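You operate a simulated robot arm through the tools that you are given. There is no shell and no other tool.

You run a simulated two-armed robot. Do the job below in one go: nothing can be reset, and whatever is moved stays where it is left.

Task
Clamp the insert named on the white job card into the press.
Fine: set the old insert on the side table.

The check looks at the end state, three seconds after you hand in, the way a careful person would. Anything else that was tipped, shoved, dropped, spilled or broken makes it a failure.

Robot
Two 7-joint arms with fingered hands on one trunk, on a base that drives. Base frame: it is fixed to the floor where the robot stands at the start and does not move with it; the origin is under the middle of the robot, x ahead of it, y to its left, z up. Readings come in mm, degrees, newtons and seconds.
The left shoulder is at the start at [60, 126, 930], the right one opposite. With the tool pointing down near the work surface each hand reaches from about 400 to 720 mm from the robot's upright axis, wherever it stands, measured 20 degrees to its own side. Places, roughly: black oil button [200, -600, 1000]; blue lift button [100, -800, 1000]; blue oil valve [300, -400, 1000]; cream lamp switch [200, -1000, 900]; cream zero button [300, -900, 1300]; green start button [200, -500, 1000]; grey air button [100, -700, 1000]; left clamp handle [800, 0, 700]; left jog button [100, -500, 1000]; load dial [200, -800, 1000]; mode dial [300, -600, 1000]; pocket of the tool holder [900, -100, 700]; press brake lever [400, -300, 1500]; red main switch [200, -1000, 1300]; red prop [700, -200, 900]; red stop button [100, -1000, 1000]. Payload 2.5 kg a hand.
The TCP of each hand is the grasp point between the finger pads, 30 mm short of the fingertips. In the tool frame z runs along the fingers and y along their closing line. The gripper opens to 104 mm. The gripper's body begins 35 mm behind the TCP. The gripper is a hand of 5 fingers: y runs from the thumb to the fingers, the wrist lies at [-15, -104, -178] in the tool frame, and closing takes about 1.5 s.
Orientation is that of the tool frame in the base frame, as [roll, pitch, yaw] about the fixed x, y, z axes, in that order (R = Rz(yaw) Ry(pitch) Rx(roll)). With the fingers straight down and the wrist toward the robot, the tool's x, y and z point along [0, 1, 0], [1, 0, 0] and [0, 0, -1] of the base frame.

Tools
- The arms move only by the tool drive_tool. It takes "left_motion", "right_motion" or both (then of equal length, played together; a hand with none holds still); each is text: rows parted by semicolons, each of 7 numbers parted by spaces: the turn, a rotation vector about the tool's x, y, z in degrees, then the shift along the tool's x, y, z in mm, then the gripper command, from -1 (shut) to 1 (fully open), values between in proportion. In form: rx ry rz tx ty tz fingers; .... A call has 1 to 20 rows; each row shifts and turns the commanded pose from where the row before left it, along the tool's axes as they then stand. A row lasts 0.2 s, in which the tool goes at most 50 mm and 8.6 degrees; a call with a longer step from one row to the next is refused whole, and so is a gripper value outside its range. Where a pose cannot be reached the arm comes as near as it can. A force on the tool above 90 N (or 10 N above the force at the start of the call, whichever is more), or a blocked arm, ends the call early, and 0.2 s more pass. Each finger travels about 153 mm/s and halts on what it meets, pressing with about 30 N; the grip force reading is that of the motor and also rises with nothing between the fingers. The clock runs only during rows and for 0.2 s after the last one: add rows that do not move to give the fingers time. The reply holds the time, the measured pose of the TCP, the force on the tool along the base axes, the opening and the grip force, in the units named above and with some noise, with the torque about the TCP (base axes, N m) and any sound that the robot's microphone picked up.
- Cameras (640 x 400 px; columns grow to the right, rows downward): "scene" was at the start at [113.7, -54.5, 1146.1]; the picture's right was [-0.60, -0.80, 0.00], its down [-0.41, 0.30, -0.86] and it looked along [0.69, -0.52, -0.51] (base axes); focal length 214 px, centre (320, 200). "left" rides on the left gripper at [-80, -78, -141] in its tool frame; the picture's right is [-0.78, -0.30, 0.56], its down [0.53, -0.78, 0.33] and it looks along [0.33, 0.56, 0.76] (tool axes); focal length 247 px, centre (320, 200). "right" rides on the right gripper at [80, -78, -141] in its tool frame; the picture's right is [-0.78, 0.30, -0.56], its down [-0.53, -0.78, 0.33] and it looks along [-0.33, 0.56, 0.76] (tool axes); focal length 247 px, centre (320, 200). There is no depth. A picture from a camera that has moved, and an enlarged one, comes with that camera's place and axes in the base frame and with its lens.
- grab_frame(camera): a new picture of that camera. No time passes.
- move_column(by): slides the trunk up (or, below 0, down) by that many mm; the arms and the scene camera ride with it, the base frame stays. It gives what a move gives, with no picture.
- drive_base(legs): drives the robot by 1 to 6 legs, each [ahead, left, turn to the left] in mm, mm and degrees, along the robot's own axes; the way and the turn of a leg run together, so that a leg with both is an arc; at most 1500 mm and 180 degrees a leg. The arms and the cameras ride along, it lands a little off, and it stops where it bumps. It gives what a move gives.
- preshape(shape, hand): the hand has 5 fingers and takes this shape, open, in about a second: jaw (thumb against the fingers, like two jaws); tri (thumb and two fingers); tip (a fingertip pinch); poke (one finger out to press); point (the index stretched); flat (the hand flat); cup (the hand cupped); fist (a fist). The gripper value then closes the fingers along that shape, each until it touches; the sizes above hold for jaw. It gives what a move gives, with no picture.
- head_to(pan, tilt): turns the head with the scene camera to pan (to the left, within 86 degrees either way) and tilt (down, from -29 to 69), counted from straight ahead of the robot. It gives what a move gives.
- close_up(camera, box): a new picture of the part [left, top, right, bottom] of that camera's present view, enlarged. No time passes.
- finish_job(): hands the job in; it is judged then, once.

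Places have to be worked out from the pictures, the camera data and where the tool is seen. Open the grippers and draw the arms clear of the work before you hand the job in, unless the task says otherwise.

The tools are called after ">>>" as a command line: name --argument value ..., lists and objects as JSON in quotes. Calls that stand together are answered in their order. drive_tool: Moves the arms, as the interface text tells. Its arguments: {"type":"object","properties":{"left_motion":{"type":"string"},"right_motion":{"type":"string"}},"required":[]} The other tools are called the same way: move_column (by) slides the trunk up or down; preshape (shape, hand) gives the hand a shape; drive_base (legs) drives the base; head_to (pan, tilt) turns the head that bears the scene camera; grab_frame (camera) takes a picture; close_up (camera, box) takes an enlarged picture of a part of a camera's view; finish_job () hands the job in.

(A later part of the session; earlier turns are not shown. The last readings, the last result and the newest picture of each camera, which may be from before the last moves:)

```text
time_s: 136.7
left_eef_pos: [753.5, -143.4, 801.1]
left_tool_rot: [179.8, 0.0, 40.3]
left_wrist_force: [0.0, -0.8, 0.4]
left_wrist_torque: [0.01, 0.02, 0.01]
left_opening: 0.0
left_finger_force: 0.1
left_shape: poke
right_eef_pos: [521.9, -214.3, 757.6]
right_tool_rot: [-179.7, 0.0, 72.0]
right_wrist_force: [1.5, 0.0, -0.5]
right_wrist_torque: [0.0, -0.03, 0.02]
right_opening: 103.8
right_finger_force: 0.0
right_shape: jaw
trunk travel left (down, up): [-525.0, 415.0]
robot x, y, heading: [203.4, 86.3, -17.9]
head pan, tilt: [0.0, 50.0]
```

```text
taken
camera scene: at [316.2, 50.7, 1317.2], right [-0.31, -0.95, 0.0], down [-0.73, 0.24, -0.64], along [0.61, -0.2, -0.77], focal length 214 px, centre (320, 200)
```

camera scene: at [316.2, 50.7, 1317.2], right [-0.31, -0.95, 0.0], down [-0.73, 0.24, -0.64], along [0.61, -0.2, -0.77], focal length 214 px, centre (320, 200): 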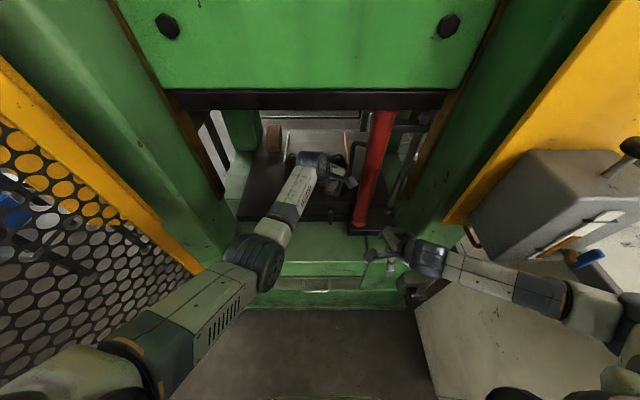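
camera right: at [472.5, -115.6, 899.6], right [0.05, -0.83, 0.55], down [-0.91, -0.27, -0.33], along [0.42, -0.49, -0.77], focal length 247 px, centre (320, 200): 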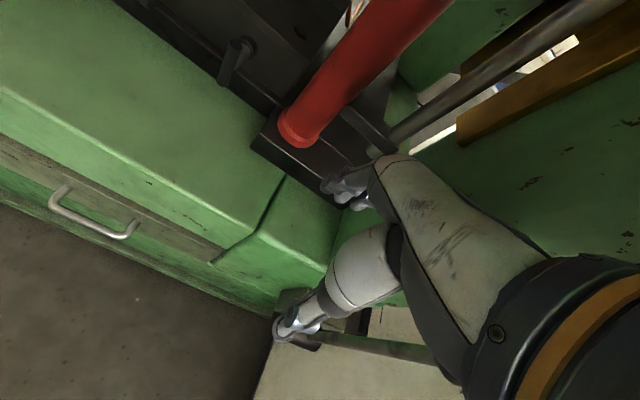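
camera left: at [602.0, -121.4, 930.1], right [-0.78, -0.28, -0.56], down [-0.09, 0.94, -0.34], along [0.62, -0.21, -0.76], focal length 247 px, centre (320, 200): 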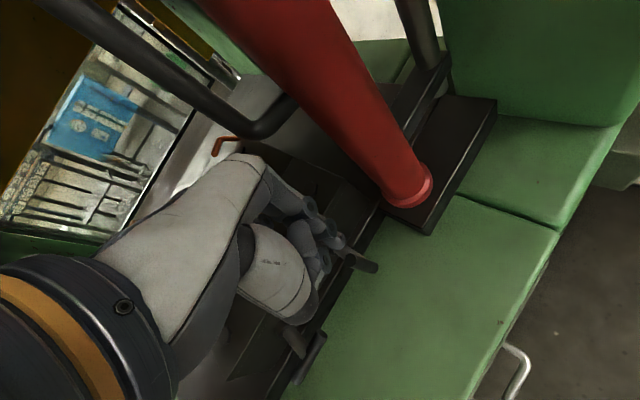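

Now the tip is about 30 mm beyond the bar plane with reach to spare. I pull back 30 mm along the press axis and lower it to the right of the right bar.

>>> drive_tool --left_motion "0 0 0 -18.4 -23.9 0 -1; 0 0 0 0 0 25 -1; 0 0 0 0 0 25 -1; 0 0 0 0 0 20 -1; 0 0 0 0 0 8 -1"

>>> close_up --camera "scene" --box '[280, 150, 408, 230]'

>>> close_up --camera "left" --box '[240, 160, 432, 280]'

>>> close_up --camera "right" --box '[160, 0, 360, 125]'

```text
time_s: 137.8
left_eef_pos: [725.0, -136.9, 723.1]
left_tool_rot: [179.8, 0.1, 40.1]
left_wrist_force: [1.9, -3.3, 2.7]
left_wrist_torque: [-0.07, -0.04, -0.01]
left_opening: 0.2
left_finger_force: 0.2
left_shape: poke
right_eef_pos: [520.9, -214.1, 756.5]
right_tool_rot: [-179.6, -0.1, 71.9]
right_wrist_force: [0.4, 0.3, -0.6]
right_wrist_torque: [-0.04, 0.01, 0.01]
right_opening: 103.8
right_finger_force: 0.0
right_shape: jaw
trunk travel left (down, up): [-525.0, 415.0]
robot x, y, heading: [205.5, 87.5, -18.2]
head pan, tilt: [0.0, 50.0]
```

```text
5.00 times, centred on (344, 190) of scene
camera zoom: at [316.1, 50.5, 1317.1], right [-0.31, -0.95, 0.0], down [-0.73, 0.24, -0.64], along [0.61, -0.2, -0.77], focal length 1072 px, centre (200, 250)
```

zoom: 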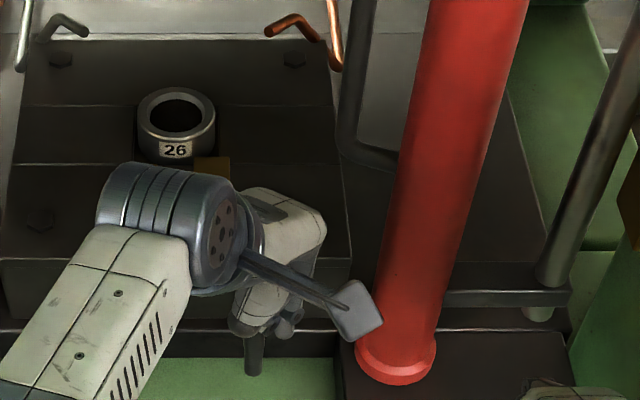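

```text
3.33 times, centred on (336, 220) of left
camera zoom: at [611.7, -129.6, 864.1], right [-0.78, -0.28, -0.56], down [-0.09, 0.94, -0.34], along [0.61, -0.21, -0.76], focal length 823 px, centre (267, 133)
```

zoom: 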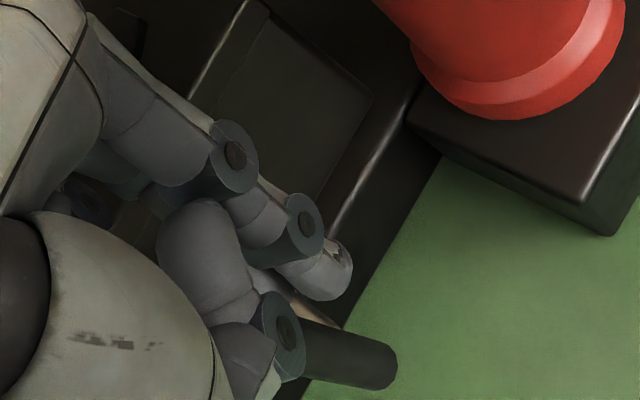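

```text
3.20 times, centred on (260, 62) of right
camera zoom: at [472.4, -115.8, 899.6], right [0.05, -0.83, 0.55], down [-0.91, -0.27, -0.33], along [0.42, -0.49, -0.77], focal length 790 px, centre (512, 640)
```

zoom: 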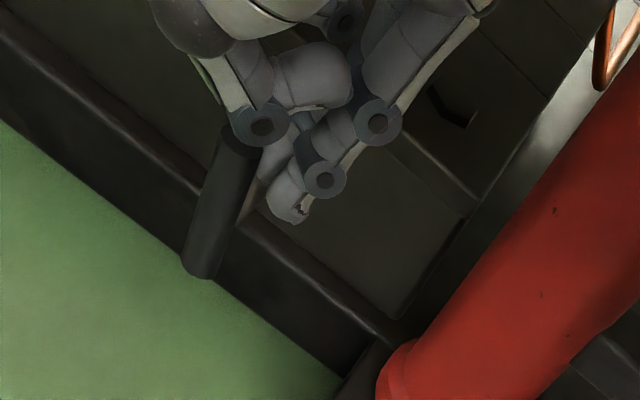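

With this yaw the thumb leads and touches the bar's top. I lift, turn the hand back to its straight yaw (there is more reach now), and come down again with the index at the bar's right side.

>>> drive_tool --left_motion "0 0 0 0 0 -30 -1; 0 0 0 0 0 -30 -1; 0 0 -8 0 0 0 -1; 0 0 -8 0 0 0 -1; 0 0 -8 0 0 0 -1; 0 0 -8 0 0 0 -1; 0 0 0 -1 -7 0 -1; 0 0 0 0 0 0 -1"

>>> close_up --camera "scene" --box '[280, 150, 408, 230]'

>>> close_up --camera "right" --box '[160, 0, 360, 125]'

```text
time_s: 139.8
left_eef_pos: [757.9, -82.3, 780.7]
left_tool_rot: [178.1, -4.4, 76.2]
left_wrist_force: [-0.3, 0.0, 0.6]
left_wrist_torque: [-0.02, -0.02, 0.0]
left_opening: 0.0
left_finger_force: 0.1
left_shape: poke
right_eef_pos: [522.0, -214.7, 757.9]
right_tool_rot: [-179.5, 0.1, 72.0]
right_wrist_force: [-0.2, -0.9, 1.2]
right_wrist_torque: [0.0, -0.03, 0.03]
right_opening: 103.8
right_finger_force: 0.1
right_shape: jaw
trunk travel left (down, up): [-525.0, 415.0]
robot x, y, heading: [204.9, 86.8, -18.3]
head pan, tilt: [0.0, 50.0]
stopped in row 8 (left hand): the arm was blocked; the commanded pose is now the measured one
```

```text
5.00 times, centred on (344, 190) of scene
camera zoom: at [315.9, 51.0, 1317.2], right [-0.31, -0.95, 0.0], down [-0.73, 0.24, -0.64], along [0.61, -0.2, -0.77], focal length 1072 px, centre (200, 250)
```

zoom: 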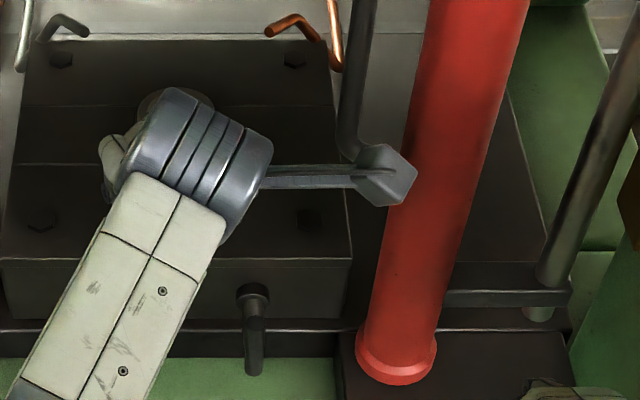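

```text
3.20 times, centred on (260, 62) of right
camera zoom: at [472.3, -115.5, 899.6], right [0.05, -0.83, 0.55], down [-0.91, -0.27, -0.33], along [0.42, -0.49, -0.77], focal length 790 px, centre (512, 640)
```

zoom: 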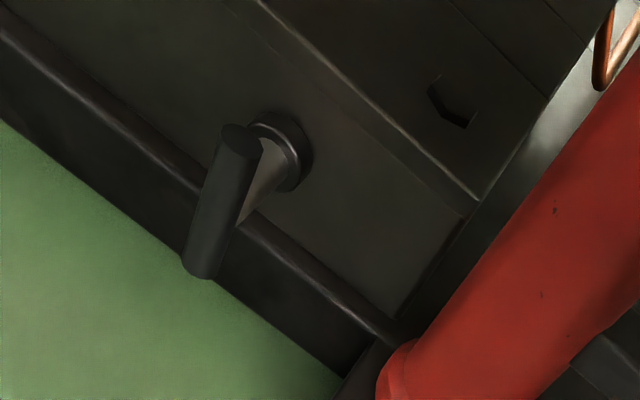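

The arm reported being blocked during that turn. I look at the left elbow and camera surroundings before anything else.

>>> head_to --pan 50 --tilt 45

>>> grab_frame --camera "scene"

>>> grab_frame --camera "left"

```text
time_s: 141.0
left_eef_pos: [757.7, -83.3, 779.8]
left_tool_rot: [178.3, -4.4, 76.2]
left_wrist_force: [0.1, -0.4, -0.1]
left_wrist_torque: [0.01, 0.02, 0.02]
left_opening: 0.3
left_finger_force: 0.1
left_shape: poke
right_eef_pos: [520.3, -215.1, 758.3]
right_tool_rot: [-179.6, -0.1, 72.0]
right_wrist_force: [-1.2, 0.6, -0.5]
right_wrist_torque: [0.01, 0.01, -0.01]
right_opening: 103.6
right_finger_force: 0.0
right_shape: jaw
trunk travel left (down, up): [-525.0, 415.0]
robot x, y, heading: [199.6, 87.9, -18.0]
head pan, tilt: [50.0, 45.0]
```

```text
taken
camera scene: at [311.5, 117.7, 1324.1], right [0.53, -0.85, 0.0], down [-0.6, -0.37, -0.71], along [0.6, 0.37, -0.71], focal length 214 px, centre (320, 200)
```

scene: 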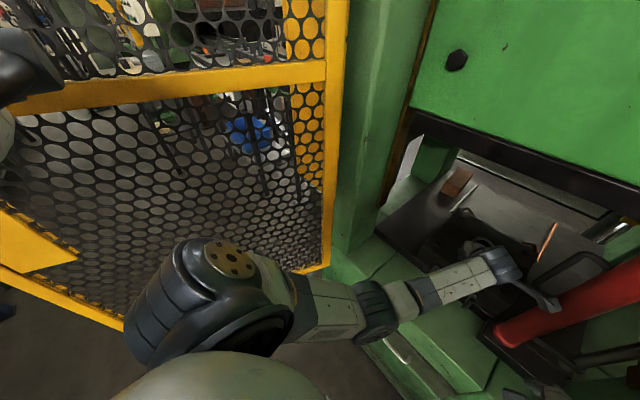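

```text
taken
camera left: at [655.3, -152.4, 910.7], right [-0.45, -0.64, -0.62], down [-0.61, 0.73, -0.31], along [0.66, 0.24, -0.72], focal length 247 px, centre (320, 200)
```

left: 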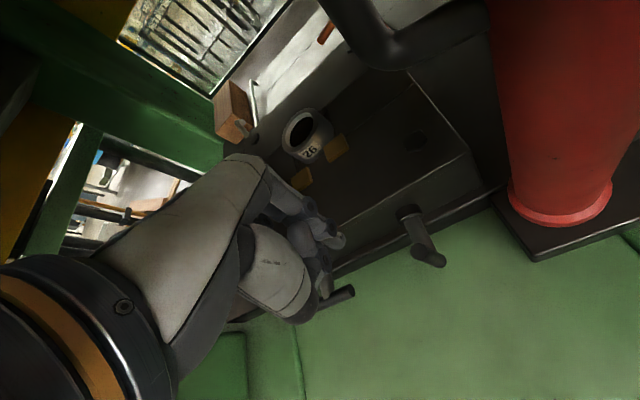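

No contact is visible at the gate; it seems a joint limit of the left arm in that spot. I check the clearance on the right side between right elbow and console, since a small base shift to the right would solve the reach.

>>> head_to --pan -70 --tilt 50

>>> grab_frame --camera "scene"

>>> head_to --pan -40 --tilt 50

>>> grab_frame --camera "scene"

```text
time_s: 143.0
left_eef_pos: [757.8, -83.6, 779.4]
left_tool_rot: [178.3, -4.4, 76.2]
left_wrist_force: [-0.1, -0.1, -0.7]
left_wrist_torque: [0.0, 0.0, 0.02]
left_opening: 0.0
left_finger_force: 0.1
left_shape: poke
right_eef_pos: [522.1, -215.9, 757.1]
right_tool_rot: [-179.7, -0.1, 71.9]
right_wrist_force: [-0.1, -0.8, 0.3]
right_wrist_torque: [0.0, 0.0, -0.02]
right_opening: 103.7
right_finger_force: 0.2
right_shape: jaw
trunk travel left (down, up): [-525.0, 415.0]
robot x, y, heading: [205.2, 86.9, -18.3]
head pan, tilt: [-70.0, 50.0]
```

```text
taken
camera scene: at [245.2, -2.3, 1317.2], right [-1.0, -0.03, 0.0], down [-0.03, 0.77, -0.64], along [0.02, -0.64, -0.77], focal length 214 px, centre (320, 200)
```

scene: 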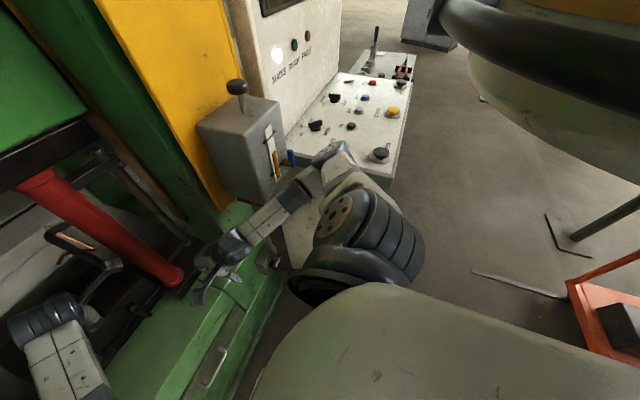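

```text
time_s: 144.0
left_eef_pos: [757.7, -82.6, 779.1]
left_tool_rot: [178.3, -4.4, 76.0]
left_wrist_force: [-0.7, -0.1, 0.6]
left_wrist_torque: [-0.01, 0.02, -0.01]
left_opening: 0.0
left_finger_force: 0.2
left_shape: poke
right_eef_pos: [521.0, -214.2, 757.8]
right_tool_rot: [-179.6, 0.0, 72.0]
right_wrist_force: [0.4, -0.2, -0.5]
right_wrist_torque: [-0.02, 0.01, 0.0]
right_opening: 103.6
right_finger_force: 0.1
right_shape: jaw
trunk travel left (down, up): [-525.0, 415.0]
robot x, y, heading: [197.8, 85.3, -18.1]
head pan, tilt: [-40.0, 50.0]
```

```text
taken
camera scene: at [283.2, 9.3, 1317.2], right [-0.85, -0.53, 0.0], down [-0.4, 0.65, -0.64], along [0.34, -0.55, -0.77], focal length 214 px, centre (320, 200)
```

scene: 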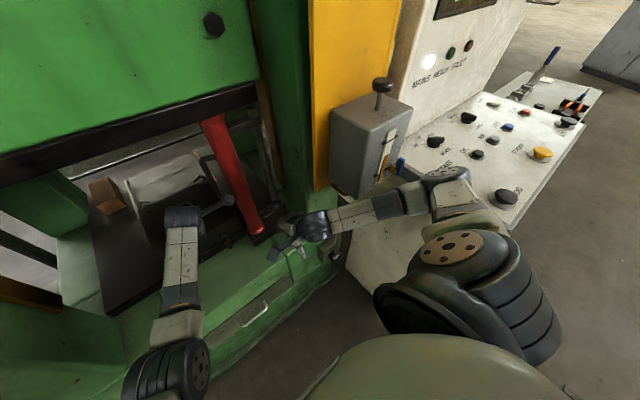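

I'd rather not shift base right. I first try the mirrored direction on the right bar: fingertip on its left side, pushing the top to the right. I restore the hand's tilt and position left of the bar, still high.

>>> drive_tool --left_motion "1.7 -4.4 4 0 0 0 -1; 0 0 0 -17 -22.5 0 -1; 0 0 0 0 0 0 -1"

>>> head_to --pan 0 --tilt 50

>>> close_up --camera "scene" --box '[280, 150, 408, 230]'

>>> close_up --camera "right" --box '[160, 0, 360, 125]'

```text
time_s: 145.0
left_eef_pos: [752.6, -76.9, 790.9]
left_tool_rot: [178.3, -1.3, 73.5]
left_wrist_force: [0.6, 1.0, -0.7]
left_wrist_torque: [0.01, -0.03, 0.02]
left_opening: 0.3
left_finger_force: 0.1
left_shape: poke
right_eef_pos: [520.9, -214.8, 758.1]
right_tool_rot: [-179.7, 0.0, 72.1]
right_wrist_force: [0.1, -0.1, 0.0]
right_wrist_torque: [0.0, 0.0, 0.0]
right_opening: 104.2
right_finger_force: 0.1
right_shape: jaw
trunk travel left (down, up): [-525.0, 415.0]
robot x, y, heading: [200.8, 86.3, -18.2]
head pan, tilt: [-40.0, 50.0]
stopped in row 3 (left hand): the arm was blocked; the commanded pose is now the measured one
```

```text
time_s: 146.1
left_eef_pos: [752.5, -77.3, 789.4]
left_tool_rot: [178.4, -1.3, 73.5]
left_wrist_force: [0.2, -0.1, -0.8]
left_wrist_torque: [0.04, -0.01, -0.01]
left_opening: 0.2
left_finger_force: 0.0
left_shape: poke
right_eef_pos: [520.0, -213.8, 758.1]
right_tool_rot: [-179.6, -0.1, 72.0]
right_wrist_force: [0.4, 0.3, -0.8]
right_wrist_torque: [-0.03, 0.0, 0.02]
right_opening: 103.8
right_finger_force: 0.1
right_shape: jaw
trunk travel left (down, up): [-525.0, 415.0]
robot x, y, heading: [204.5, 88.6, -18.1]
head pan, tilt: [0.0, 50.0]
```

```text
5.00 times, centred on (344, 190) of scene
camera zoom: at [315.7, 50.8, 1317.2], right [-0.31, -0.95, 0.0], down [-0.73, 0.24, -0.64], along [0.61, -0.2, -0.77], focal length 1072 px, centre (200, 250)
```

zoom: 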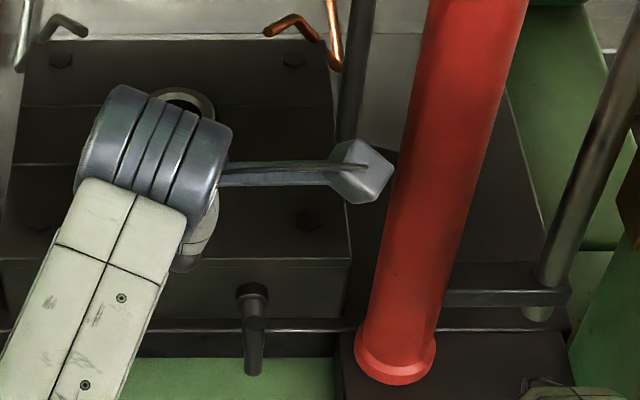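

```text
3.20 times, centred on (260, 62) of right
camera zoom: at [472.2, -115.6, 899.8], right [0.05, -0.83, 0.55], down [-0.91, -0.27, -0.33], along [0.42, -0.49, -0.77], focal length 790 px, centre (512, 640)
```

zoom: 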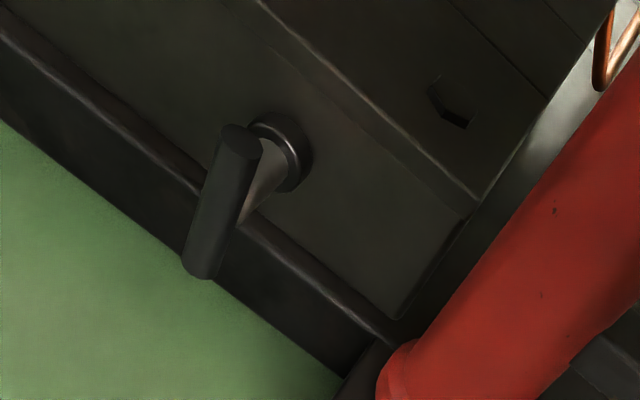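

The arm seems stuck at a joint limit in this posture. I move it up and left, back toward the earlier good posture, straightening the tilt.

>>> drive_tool --left_motion "0 0 0 15 0 -15 -1; 0 0 0 15 0 -15 -1; 0 0 0 15 0 -10 -1; 1.7 -1 1 15 0 0 -1; 0 0 0 0 0 0 -1"

>>> grab_frame --camera "scene"

```text
time_s: 147.2
left_eef_pos: [763.6, -24.8, 832.4]
left_tool_rot: [-179.8, 0.1, 72.2]
left_wrist_force: [-0.9, 0.0, 0.4]
left_wrist_torque: [-0.01, -0.04, -0.02]
left_opening: 0.1
left_finger_force: 0.0
left_shape: poke
right_eef_pos: [521.0, -216.0, 756.6]
right_tool_rot: [-179.6, -0.1, 72.0]
right_wrist_force: [0.5, 0.0, 0.7]
right_wrist_torque: [0.02, 0.0, -0.02]
right_opening: 104.0
right_finger_force: 0.1
right_shape: jaw
trunk travel left (down, up): [-525.0, 415.0]
robot x, y, heading: [202.1, 88.2, -18.3]
head pan, tilt: [0.0, 50.0]
```

```text
taken
camera scene: at [315.7, 50.8, 1317.2], right [-0.31, -0.95, 0.0], down [-0.73, 0.24, -0.64], along [0.61, -0.2, -0.77], focal length 214 px, centre (320, 200)
```

scene: 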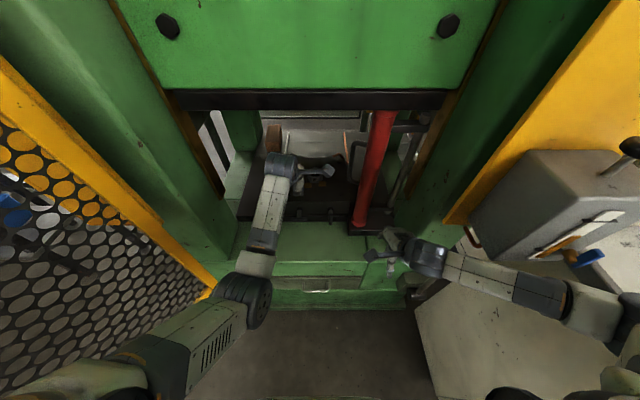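

Good posture again. I'll raise the trunk 100 mm (so the right elbow clears the console desk) while keeping the left hand low under the ram, then shift the base right 70 mm to bring the right T-bar into easy reach.

>>> drive_tool --left_motion "0 0 0 0 -30 0 -1; 0 0 0 0 0 30 -1; 0 0 0 0 0 30 -1"

>>> move_column --by 100

>>> head_to --pan -60 --tilt 50

>>> grab_frame --camera "scene"

```text
time_s: 148.1
left_eef_pos: [736.7, -15.7, 771.1]
left_tool_rot: [-179.9, 0.1, 72.2]
left_wrist_force: [-0.2, 0.0, 1.3]
left_wrist_torque: [0.02, -0.02, -0.03]
left_opening: 0.0
left_finger_force: 0.0
left_shape: poke
right_eef_pos: [520.9, -215.1, 758.3]
right_tool_rot: [-179.6, 0.0, 72.0]
right_wrist_force: [0.8, -0.1, 0.1]
right_wrist_torque: [0.01, -0.01, 0.03]
right_opening: 103.8
right_finger_force: 0.1
right_shape: jaw
trunk travel left (down, up): [-525.0, 415.0]
robot x, y, heading: [204.2, 88.5, -18.2]
head pan, tilt: [0.0, 50.0]
```

```text
time_s: 149.4
left_eef_pos: [736.9, -15.8, 872.3]
left_tool_rot: [-179.7, 0.1, 72.3]
left_wrist_force: [0.1, 0.0, -0.7]
left_wrist_torque: [-0.02, 0.02, 0.0]
left_opening: 0.1
left_finger_force: 0.1
left_shape: poke
right_eef_pos: [521.0, -215.7, 857.5]
right_tool_rot: [-179.5, -0.1, 71.9]
right_wrist_force: [-0.8, 0.4, 0.3]
right_wrist_torque: [0.0, 0.01, 0.01]
right_opening: 103.7
right_finger_force: 0.0
right_shape: jaw
trunk travel left (down, up): [-625.0, 315.0]
robot x, y, heading: [207.4, 88.7, -18.2]
head pan, tilt: [0.0, 50.0]
```

```text
time_s: 150.7
left_eef_pos: [736.7, -17.1, 872.3]
left_tool_rot: [-180.0, 0.1, 72.2]
left_wrist_force: [0.3, 0.4, 0.0]
left_wrist_torque: [0.01, 0.01, -0.01]
left_opening: 0.0
left_finger_force: 0.1
left_shape: poke
right_eef_pos: [520.4, -215.2, 857.7]
right_tool_rot: [-179.5, -0.1, 72.0]
right_wrist_force: [0.5, 1.7, -0.5]
right_wrist_torque: [0.02, -0.02, -0.02]
right_opening: 103.9
right_finger_force: 0.1
right_shape: jaw
trunk travel left (down, up): [-625.0, 315.0]
robot x, y, heading: [204.0, 87.1, -18.1]
head pan, tilt: [-60.0, 50.0]
```

```text
taken
camera scene: at [258.5, -0.6, 1417.2], right [-0.98, -0.21, 0.0], down [-0.16, 0.75, -0.64], along [0.13, -0.63, -0.77], focal length 214 px, centre (320, 200)
```

scene: 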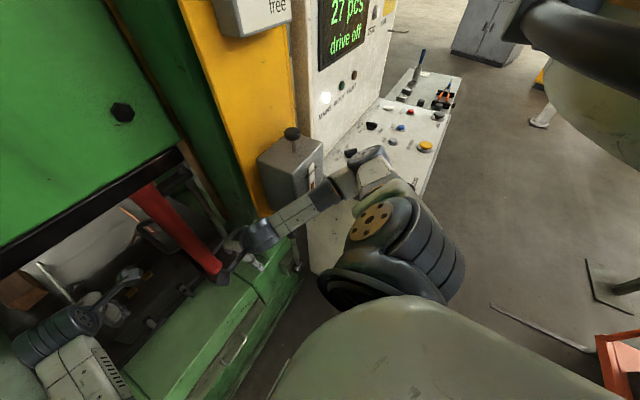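

Everything on the right keeps ≥30 mm clearance by my estimate for a 60 mm shift. I shift right 60 mm.

>>> drive_base --legs '[[0, -60, 0]]'

>>> grab_frame --camera "scene"

>>> head_to --pan 0 --tilt 50

>>> grab_frame --camera "scene"

```text
time_s: 151.7
left_eef_pos: [718.1, -65.4, 874.1]
left_tool_rot: [180.0, 0.2, 72.3]
left_wrist_force: [-0.5, -0.5, 0.5]
left_wrist_torque: [-0.01, 0.0, 0.03]
left_opening: 0.0
left_finger_force: 0.0
left_shape: poke
right_eef_pos: [500.8, -240.6, 859.8]
right_tool_rot: [-179.6, -2.1, 74.9]
right_wrist_force: [0.1, 1.5, 1.8]
right_wrist_torque: [-0.15, 0.08, 0.01]
right_opening: 104.1
right_finger_force: 0.1
right_shape: jaw
trunk travel left (down, up): [-625.0, 315.0]
robot x, y, heading: [185.3, 39.0, -17.7]
head pan, tilt: [-60.0, 50.0]
stopped in leg 1: the robot was blocked; the commanded pose is now the measured one
```

```text
taken
camera scene: at [238.5, -49.4, 1417.7], right [-0.98, -0.21, 0.0], down [-0.16, 0.75, -0.65], along [0.14, -0.63, -0.76], focal length 214 px, centre (320, 200)
```

scene: 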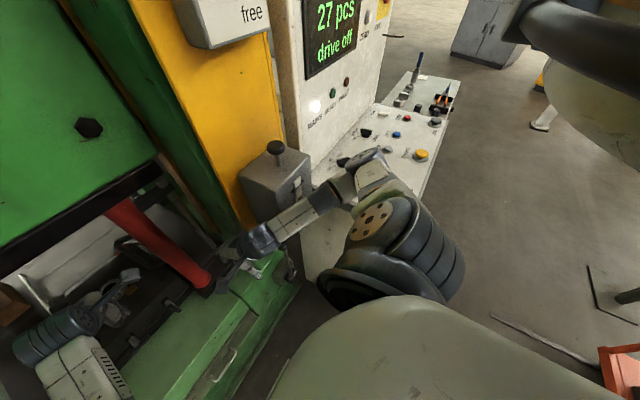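

```text
time_s: 153.0
left_eef_pos: [716.3, -65.9, 872.6]
left_tool_rot: [180.0, 0.3, 72.3]
left_wrist_force: [-0.6, -0.4, -0.6]
left_wrist_torque: [0.01, 0.03, 0.01]
left_opening: 0.0
left_finger_force: 0.2
left_shape: poke
right_eef_pos: [501.1, -242.4, 858.8]
right_tool_rot: [-179.4, -2.0, 74.8]
right_wrist_force: [1.8, 3.8, 1.4]
right_wrist_torque: [-0.33, 0.13, 0.11]
right_opening: 104.1
right_finger_force: 0.0
right_shape: jaw
trunk travel left (down, up): [-625.0, 315.0]
robot x, y, heading: [183.6, 31.9, -17.8]
head pan, tilt: [0.0, 50.0]
```

```text
taken
camera scene: at [295.6, 3.0, 1417.5], right [-0.31, -0.95, 0.0], down [-0.73, 0.23, -0.65], along [0.61, -0.2, -0.76], focal length 214 px, centre (320, 200)
```

scene: 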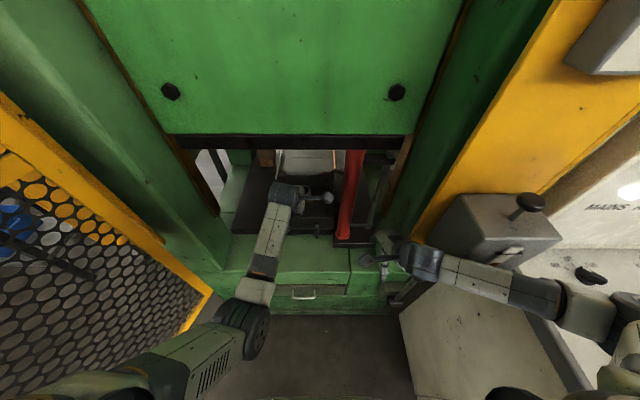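

The right forearm touched something near the grey box (small force). I back off left 30 mm at once and inspect the box and valve.

>>> drive_base --legs '[[0, 30, 0]]'

>>> head_to --pan -35 --tilt 45

>>> close_up --camera "scene" --box '[220, 100, 476, 260]'

>>> grab_frame --camera "right"

```text
time_s: 153.9
left_eef_pos: [728.5, -38.3, 871.5]
left_tool_rot: [-179.9, 0.1, 72.4]
left_wrist_force: [0.4, -0.7, 0.4]
left_wrist_torque: [-0.03, 0.0, 0.02]
left_opening: 0.0
left_finger_force: 0.0
left_shape: poke
right_eef_pos: [510.8, -216.8, 857.5]
right_tool_rot: [-179.3, -1.9, 74.6]
right_wrist_force: [0.0, -0.4, -0.3]
right_wrist_torque: [-0.05, -0.01, 0.03]
right_opening: 104.1
right_finger_force: 0.1
right_shape: jaw
trunk travel left (down, up): [-625.0, 315.0]
robot x, y, heading: [190.4, 62.9, -18.0]
head pan, tilt: [0.0, 50.0]
```

```text
time_s: 154.9
left_eef_pos: [728.8, -40.0, 872.2]
left_tool_rot: [-179.8, 0.1, 72.3]
left_wrist_force: [0.1, -0.8, 0.1]
left_wrist_torque: [0.0, -0.01, 0.0]
left_opening: 0.0
left_finger_force: 0.0
left_shape: poke
right_eef_pos: [512.0, -218.3, 857.4]
right_tool_rot: [-179.2, -2.0, 74.6]
right_wrist_force: [-1.2, 0.4, -0.3]
right_wrist_torque: [0.0, 0.02, 0.03]
right_opening: 104.0
right_finger_force: 0.1
right_shape: jaw
trunk travel left (down, up): [-625.0, 315.0]
robot x, y, heading: [191.3, 65.4, -17.7]
head pan, tilt: [-35.0, 45.0]
```

```text
2.50 times, centred on (348, 180) of scene
camera zoom: at [282.9, -14.1, 1424.1], right [-0.8, -0.6, 0.0], down [-0.43, 0.56, -0.71], along [0.43, -0.56, -0.71], focal length 536 px, centre (250, 250)
```

zoom: 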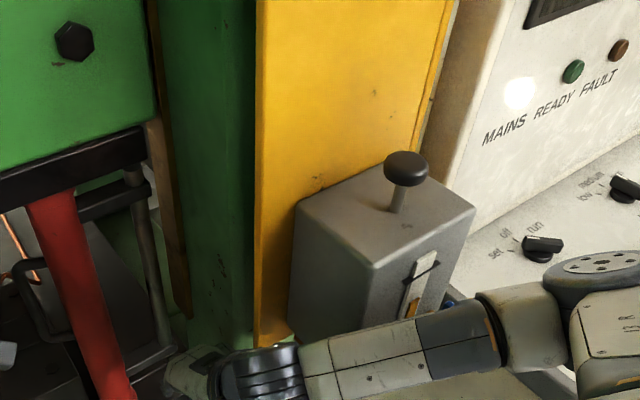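

```text
taken
camera right: at [458.1, -124.9, 1002.3], right [0.08, -0.85, 0.53], down [-0.89, -0.3, -0.34], along [0.44, -0.44, -0.78], focal length 247 px, centre (320, 200)
```

right: 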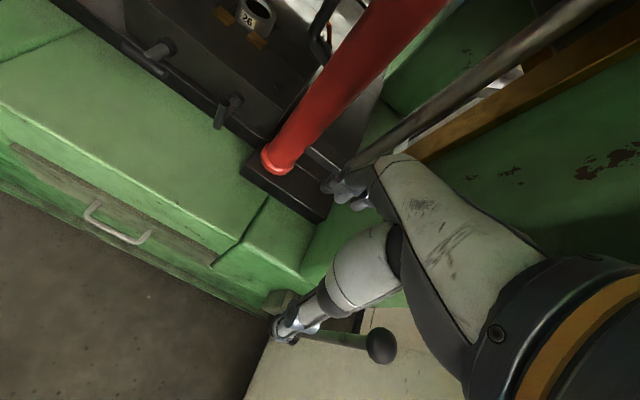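

The forearm sits right at the box; I see no visible damage but want it out of there. New plan: use the right hand itself for the right bar (its arm then stretches forward, away from the box). First I draw the left hand aside and shift the base back left.

>>> drive_tool --left_motion "0 0 0 30 -30 0 -1; 0 0 0 30 -30 0 -1"

>>> drive_base --legs '[[0, 30, 0]]'

>>> preshape --hand "right" --shape "poke"

>>> drive_tool --right_motion "0.5 -2 2.5 0 0 0 -1; 0 0 0 33 0 0 -1; 0 0 0 33 0 0 -1; 0 0 0 33 0 0 -1; 0 0 0 0 0 0 -1"

>>> grab_frame --camera "scene"

>>> grab_frame --camera "right"

```text
time_s: 155.5
left_eef_pos: [690.6, 36.9, 871.5]
left_tool_rot: [-179.9, 0.1, 72.3]
left_wrist_force: [0.0, -0.1, 1.1]
left_wrist_torque: [0.01, 0.0, 0.0]
left_opening: 0.0
left_finger_force: 0.0
left_shape: poke
right_eef_pos: [510.9, -217.0, 856.2]
right_tool_rot: [-179.4, -2.0, 74.6]
right_wrist_force: [0.2, 0.0, -0.3]
right_wrist_torque: [0.02, -0.02, -0.01]
right_opening: 103.9
right_finger_force: 0.0
right_shape: jaw
trunk travel left (down, up): [-625.0, 315.0]
robot x, y, heading: [193.9, 63.2, -18.0]
head pan, tilt: [-35.0, 45.0]
```

```text
time_s: 156.3
left_eef_pos: [698.8, 65.0, 870.6]
left_tool_rot: [-180.0, 0.1, 72.4]
left_wrist_force: [0.0, -0.1, -0.1]
left_wrist_torque: [0.03, 0.01, 0.01]
left_opening: 0.2
left_finger_force: 0.1
left_shape: poke
right_eef_pos: [522.7, -188.2, 855.9]
right_tool_rot: [-179.4, -2.0, 74.6]
right_wrist_force: [0.2, 0.5, -0.9]
right_wrist_torque: [-0.02, -0.01, -0.01]
right_opening: 104.0
right_finger_force: 0.1
right_shape: jaw
trunk travel left (down, up): [-625.0, 315.0]
robot x, y, heading: [203.3, 91.1, -18.0]
head pan, tilt: [-35.0, 45.0]
```

```text
time_s: 157.2
left_eef_pos: [698.2, 64.5, 871.8]
left_tool_rot: [-179.9, 0.0, 72.3]
left_wrist_force: [1.0, -1.1, 0.6]
left_wrist_torque: [0.0, -0.02, 0.03]
left_opening: 0.0
left_finger_force: 0.0
left_shape: poke
right_eef_pos: [521.4, -188.5, 856.8]
right_tool_rot: [-179.2, -2.0, 74.7]
right_wrist_force: [0.1, 0.0, 0.3]
right_wrist_torque: [0.0, 0.03, -0.01]
right_opening: 0.1
right_finger_force: 0.1
right_shape: poke
trunk travel left (down, up): [-625.0, 315.0]
robot x, y, heading: [206.6, 92.8, -17.9]
head pan, tilt: [-35.0, 45.0]
```

```text
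time_s: 158.4
left_eef_pos: [686.9, 62.0, 882.0]
left_tool_rot: [179.2, -0.2, 72.0]
left_wrist_force: [0.4, 1.3, -0.2]
left_wrist_torque: [-0.02, -0.01, 0.0]
left_opening: 0.0
left_finger_force: 0.0
left_shape: poke
right_eef_pos: [540.8, -109.0, 866.2]
right_tool_rot: [179.7, 0.5, 70.4]
right_wrist_force: [-0.8, -0.2, -0.3]
right_wrist_torque: [0.0, -0.02, -0.01]
right_opening: 0.0
right_finger_force: 0.0
right_shape: poke
trunk travel left (down, up): [-625.0, 315.0]
robot x, y, heading: [201.4, 91.1, -18.2]
head pan, tilt: [-35.0, 45.0]
```

```text
taken
camera scene: at [269.4, 15.5, 1427.2], right [-0.8, -0.6, -0.01], down [-0.41, 0.56, -0.72], along [0.44, -0.57, -0.7], focal length 214 px, centre (320, 200)
```

scene: 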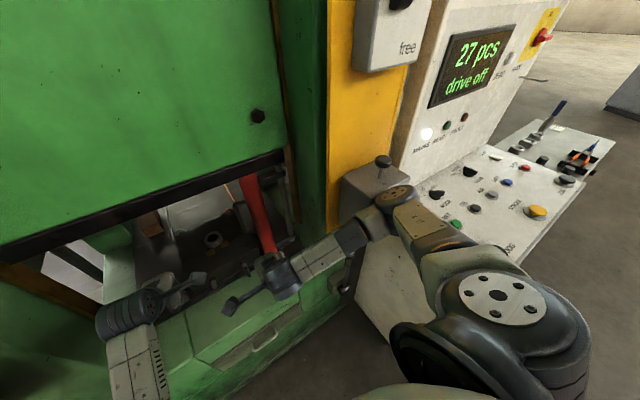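

```text
taken
camera right: at [494.4, -6.5, 1007.7], right [0.02, -0.82, 0.56], down [-0.91, -0.25, -0.33], along [0.41, -0.51, -0.76], focal length 247 px, centre (320, 200)
```

right: 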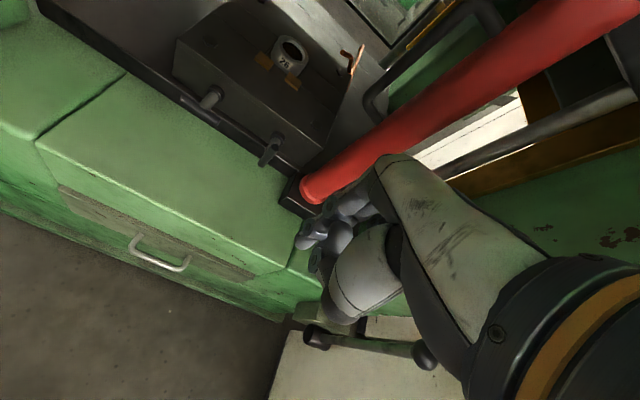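

The readings show the robot leaning slightly: the right elbow presses against the box/console. I extend the right hand forward right away so the elbow comes in.

>>> drive_tool --right_motion "0 0 0 0 30 0 -1; 0 0 0 0 30 0 -1; 0 0 0 0 30 0 -1; 0 0 0 0 20 0 -1; 0 0 0 0 0 0 -1"

>>> grab_frame --camera "scene"

>>> close_up --camera "scene" --box '[320, 140, 480, 240]'

```text
time_s: 159.8
left_eef_pos: [683.3, 66.6, 883.9]
left_tool_rot: [178.7, 0.3, 71.5]
left_wrist_force: [0.0, 0.0, 0.7]
left_wrist_torque: [0.03, 0.0, 0.02]
left_opening: 0.0
left_finger_force: 0.1
left_shape: poke
right_eef_pos: [627.9, -144.0, 858.3]
right_tool_rot: [-179.2, 1.3, 69.2]
right_wrist_force: [0.5, -0.9, 0.6]
right_wrist_torque: [-0.07, 0.01, 0.04]
right_opening: 0.1
right_finger_force: 0.0
right_shape: poke
trunk travel left (down, up): [-625.0, 315.0]
robot x, y, heading: [201.7, 92.9, -18.9]
head pan, tilt: [-35.0, 45.0]
stopped in row 5 (right hand): the arm was blocked; the commanded pose is now the measured one
```

```text
taken
camera scene: at [262.0, 29.1, 1427.7], right [-0.81, -0.59, -0.01], down [-0.4, 0.56, -0.72], along [0.43, -0.58, -0.69], focal length 214 px, centre (320, 200)
```

scene: 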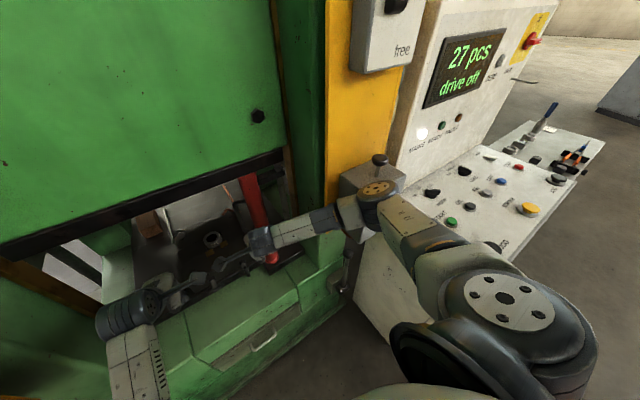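

```text
4.00 times, centred on (400, 190) of scene
camera zoom: at [262.0, 29.1, 1427.7], right [-0.81, -0.59, -0.01], down [-0.4, 0.56, -0.72], along [0.43, -0.58, -0.69], focal length 858 px, centre (0, 240)
```

zoom: 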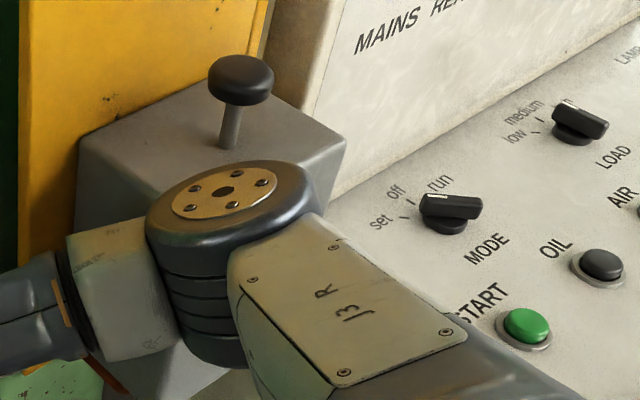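

The right elbow is against the front of the grey oil box. I drive straight back 200 mm to free it, then inspect the valve and glass.

>>> drive_base --legs '[[-200, 0, 0]]'

>>> grab_frame --camera "scene"

>>> close_up --camera "scene" --box '[260, 60, 420, 160]'

```text
time_s: 161.4
left_eef_pos: [508.1, 123.3, 871.5]
left_tool_rot: [-179.9, 0.1, 71.9]
left_wrist_force: [-0.2, -0.4, 1.0]
left_wrist_torque: [0.01, -0.03, -0.01]
left_opening: 0.1
left_finger_force: 0.0
left_shape: poke
right_eef_pos: [457.6, -78.9, 847.7]
right_tool_rot: [-178.0, 0.7, 70.5]
right_wrist_force: [-0.1, 0.4, 0.5]
right_wrist_torque: [0.02, -0.03, 0.01]
right_opening: 0.2
right_finger_force: 0.0
right_shape: poke
trunk travel left (down, up): [-625.0, 315.0]
robot x, y, heading: [15.0, 154.9, -18.3]
head pan, tilt: [-35.0, 45.0]
```

```text
taken
camera scene: at [101.3, 77.4, 1424.2], right [-0.8, -0.6, 0.0], down [-0.42, 0.57, -0.71], along [0.42, -0.57, -0.71], focal length 214 px, centre (320, 200)
```

scene: 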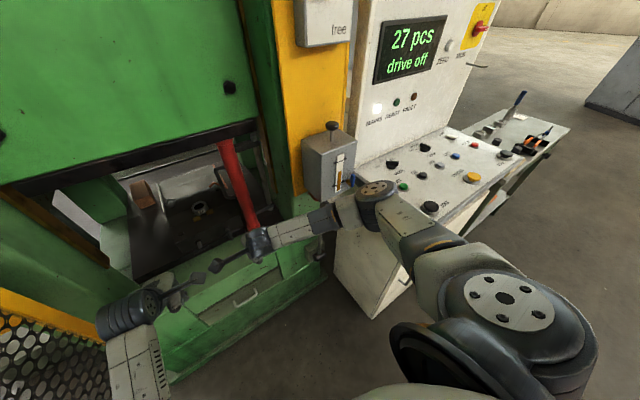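

```text
4.00 times, centred on (340, 110) of scene
camera zoom: at [101.3, 77.4, 1424.2], right [-0.8, -0.6, 0.0], down [-0.42, 0.57, -0.71], along [0.42, -0.57, -0.71], focal length 858 px, centre (240, 560)
```

zoom: 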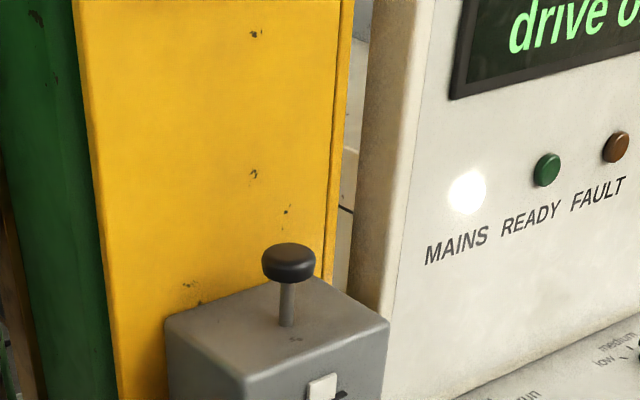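

Freed. I zoom on the oil box, sight glass and valve.

>>> close_up --camera "scene" --box '[290, 115, 386, 175]'

>>> close_up --camera "scene" --box '[310, 150, 390, 210]'

```text
6.67 times, centred on (338, 145) of scene
camera zoom: at [101.3, 77.4, 1424.2], right [-0.8, -0.6, 0.0], down [-0.42, 0.57, -0.71], along [0.42, -0.57, -0.71], focal length 1430 px, centre (200, 567)
```

zoom: 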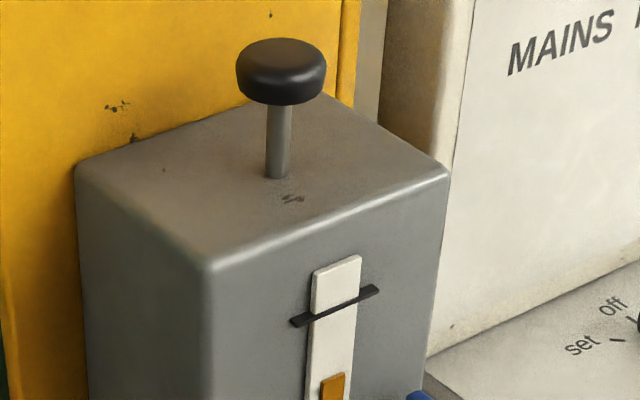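

```text
6.67 times, centred on (350, 180) of scene
camera zoom: at [101.3, 77.4, 1424.2], right [-0.8, -0.6, 0.0], down [-0.42, 0.57, -0.71], along [0.42, -0.57, -0.71], focal length 1430 px, centre (120, 333)
```

zoom: 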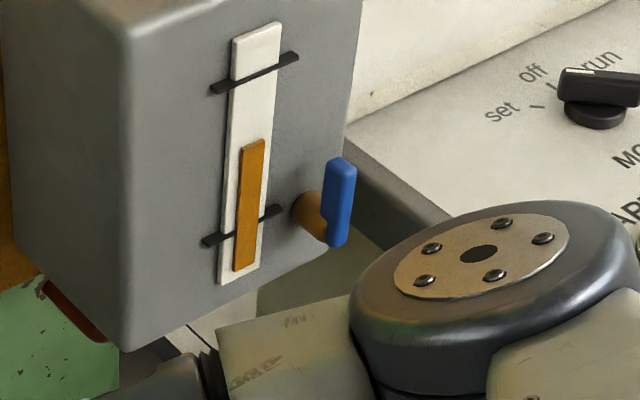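

Valve and sight glass look untouched (lever still upright). New approach: keep both arms stretched forward (elbows in) and work from farther away. I extend both hands here in free space.

>>> drive_tool --left_motion "0 0 0 -5 30 0 -1; 0 0 0 -5 30 0 -1; 0 0 0 -5 30 0 -1; 0 0 0 -5 30 0 -1; 0 0 0 0 20 0 -1; 0 0 0 0 0 0 -1" --right_motion "-2 0.7 -1.7 0 30 0 -1; 0 0 0 0 30 0 -1; 0 0 0 0 30 0 -1; 0 0 0 0 30 0 -1; 0 0 0 5 30 0 -1; 0 0 0 0 0 0 -1"

>>> head_to --pan 0 --tilt 45

>>> grab_frame --camera "scene"

```text
time_s: 162.8
left_eef_pos: [635.8, 59.7, 871.8]
left_tool_rot: [-180.0, 0.0, 71.8]
left_wrist_force: [-0.5, -0.2, 0.3]
left_wrist_torque: [0.01, -0.03, -0.02]
left_opening: 0.0
left_finger_force: 0.0
left_shape: poke
right_eef_pos: [602.4, -123.4, 846.1]
right_tool_rot: [-180.0, -0.2, 72.3]
right_wrist_force: [0.1, -0.2, -0.8]
right_wrist_torque: [0.01, 0.02, 0.01]
right_opening: 0.0
right_finger_force: 0.0
right_shape: poke
trunk travel left (down, up): [-625.0, 315.0]
robot x, y, heading: [13.3, 157.0, -18.2]
head pan, tilt: [-35.0, 45.0]
```

```text
time_s: 163.8
left_eef_pos: [635.7, 62.1, 871.3]
left_tool_rot: [-179.8, 0.1, 71.9]
left_wrist_force: [0.0, 0.0, 0.8]
left_wrist_torque: [0.02, 0.0, 0.0]
left_opening: 0.0
left_finger_force: 0.0
left_shape: poke
right_eef_pos: [602.9, -122.0, 846.1]
right_tool_rot: [-180.0, -0.1, 72.2]
right_wrist_force: [-0.5, -0.1, 0.1]
right_wrist_torque: [-0.02, 0.01, 0.0]
right_opening: 0.1
right_finger_force: 0.1
right_shape: poke
trunk travel left (down, up): [-625.0, 315.0]
robot x, y, heading: [9.3, 159.3, -18.5]
head pan, tilt: [0.0, 45.0]
```

```text
taken
camera scene: at [130.5, 116.7, 1424.1], right [-0.32, -0.95, 0.0], down [-0.67, 0.22, -0.71], along [0.67, -0.22, -0.71], focal length 214 px, centre (320, 200)
```

scene: 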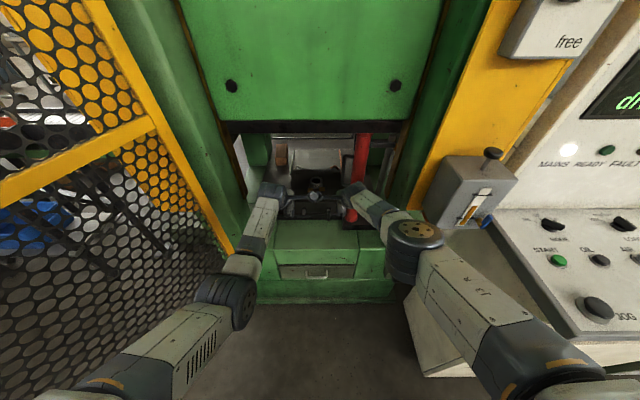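

Both elbows are in nicely. The two wrist cameras are close, so I draw the left hand back 100 mm, then drive ahead 110 mm.

>>> drive_tool --left_motion "0 0 0 5 -34 0 -1; 0 0 0 5 -33 0 -1; 0 0 0 5 -33 0 -1"

>>> drive_base --legs '[[110, 0, 0]]'

>>> head_to --pan 0 --tilt 50

>>> grab_frame --camera "scene"

>>> grab_frame --camera "right"

```text
time_s: 164.6
left_eef_pos: [544.2, 106.9, 871.2]
left_tool_rot: [-179.8, 0.0, 71.9]
left_wrist_force: [0.7, -0.8, 0.4]
left_wrist_torque: [0.01, 0.0, -0.02]
left_opening: 0.0
left_finger_force: 0.0
left_shape: poke
right_eef_pos: [602.2, -123.1, 846.8]
right_tool_rot: [180.0, -0.1, 72.2]
right_wrist_force: [0.7, -0.2, 0.2]
right_wrist_torque: [0.01, -0.01, 0.0]
right_opening: 0.0
right_finger_force: 0.1
right_shape: poke
trunk travel left (down, up): [-625.0, 315.0]
robot x, y, heading: [13.0, 152.1, -18.3]
head pan, tilt: [0.0, 45.0]
```

```text
time_s: 165.8
left_eef_pos: [652.1, 74.4, 870.0]
left_tool_rot: [-179.8, 0.1, 72.1]
left_wrist_force: [0.2, 0.4, 0.3]
left_wrist_torque: [-0.01, 0.01, 0.01]
left_opening: 0.1
left_finger_force: 0.0
left_shape: poke
right_eef_pos: [709.3, -145.9, 846.2]
right_tool_rot: [-180.0, -0.4, 73.1]
right_wrist_force: [9.3, 25.3, -4.3]
right_wrist_torque: [-1.27, 0.6, 0.62]
right_opening: 0.2
right_finger_force: 0.1
right_shape: poke
trunk travel left (down, up): [-625.0, 315.0]
robot x, y, heading: [119.2, 121.1, -18.1]
head pan, tilt: [0.0, 45.0]
```

```text
time_s: 166.5
left_eef_pos: [651.9, 74.7, 870.8]
left_tool_rot: [-179.7, 0.1, 72.0]
left_wrist_force: [0.7, 0.4, -0.2]
left_wrist_torque: [0.0, -0.01, 0.01]
left_opening: 0.4
left_finger_force: 0.1
left_shape: poke
right_eef_pos: [708.6, -146.0, 847.8]
right_tool_rot: [179.9, -0.5, 73.2]
right_wrist_force: [0.5, 6.1, -1.0]
right_wrist_torque: [-0.33, 0.08, 0.06]
right_opening: 0.1
right_finger_force: 0.1
right_shape: poke
trunk travel left (down, up): [-625.0, 315.0]
robot x, y, heading: [118.4, 124.0, -18.3]
head pan, tilt: [0.0, 50.0]
```

```text
taken
camera scene: at [231.4, 84.7, 1417.3], right [-0.31, -0.95, 0.0], down [-0.73, 0.24, -0.64], along [0.61, -0.2, -0.77], focal length 214 px, centre (320, 200)
```

scene: 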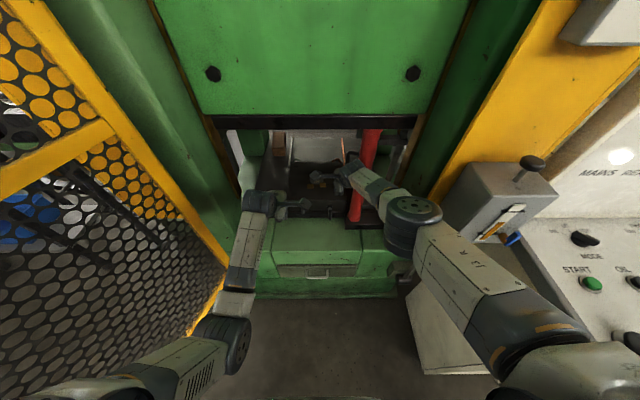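

```text
taken
camera right: at [657.3, -47.9, 989.2], right [0.06, -0.83, 0.55], down [-0.9, -0.28, -0.34], along [0.44, -0.47, -0.76], focal length 247 px, centre (320, 200)
```

right: 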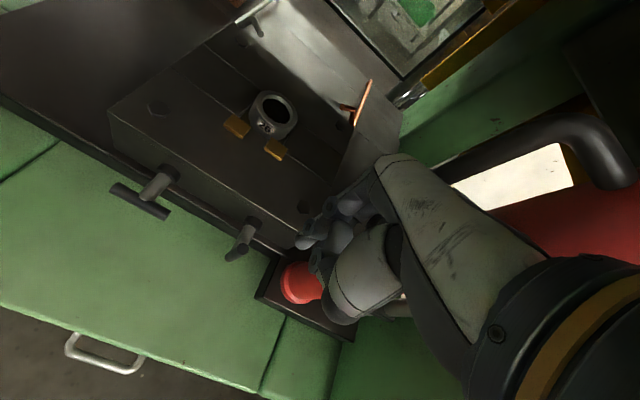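

The right hand touches the prop (force fell to 6 N). I move it left immediately, away from the prop.

>>> drive_tool --right_motion "0 0 0 10 -5 0 -1; 0 0 0 15 0 0 -1; 0 0 0 10 0 0 -1"

>>> grab_frame --camera "right"

>>> close_up --camera "scene" --box '[250, 100, 442, 220]'

```text
time_s: 167.3
left_eef_pos: [650.9, 73.4, 869.6]
left_tool_rot: [-179.8, 0.0, 72.0]
left_wrist_force: [0.2, -0.1, -0.1]
left_wrist_torque: [-0.04, 0.0, 0.0]
left_opening: 0.0
left_finger_force: 0.2
left_shape: poke
right_eef_pos: [711.2, -112.7, 844.8]
right_tool_rot: [179.9, -0.5, 73.1]
right_wrist_force: [0.3, 0.8, -0.4]
right_wrist_torque: [-0.02, 0.02, -0.02]
right_opening: 0.0
right_finger_force: 0.1
right_shape: poke
right hand out of reach, approached as far as the arm can: row 3
trunk travel left (down, up): [-625.0, 315.0]
robot x, y, heading: [119.1, 120.5, -18.0]
head pan, tilt: [0.0, 50.0]
```

```text
taken
camera right: at [658.6, -15.4, 986.9], right [0.06, -0.83, 0.55], down [-0.9, -0.28, -0.34], along [0.44, -0.48, -0.76], focal length 247 px, centre (320, 200)
```

right: 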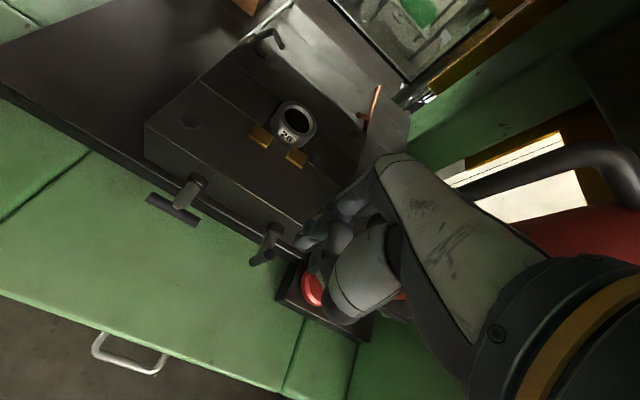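

```text
3.33 times, centred on (346, 160) of scene
camera zoom: at [231.2, 83.8, 1417.2], right [-0.31, -0.95, 0.0], down [-0.73, 0.24, -0.64], along [0.61, -0.2, -0.77], focal length 715 px, centre (233, 333)
```

zoom: 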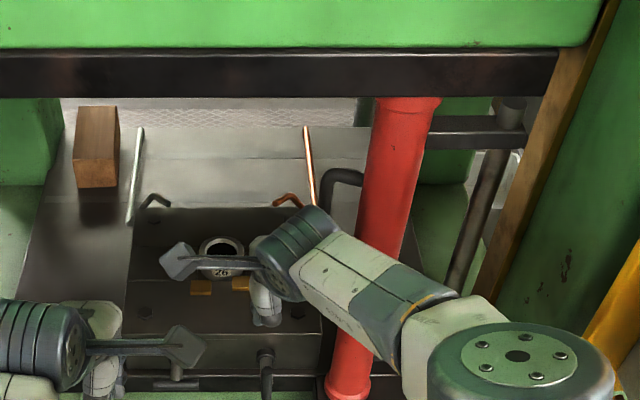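

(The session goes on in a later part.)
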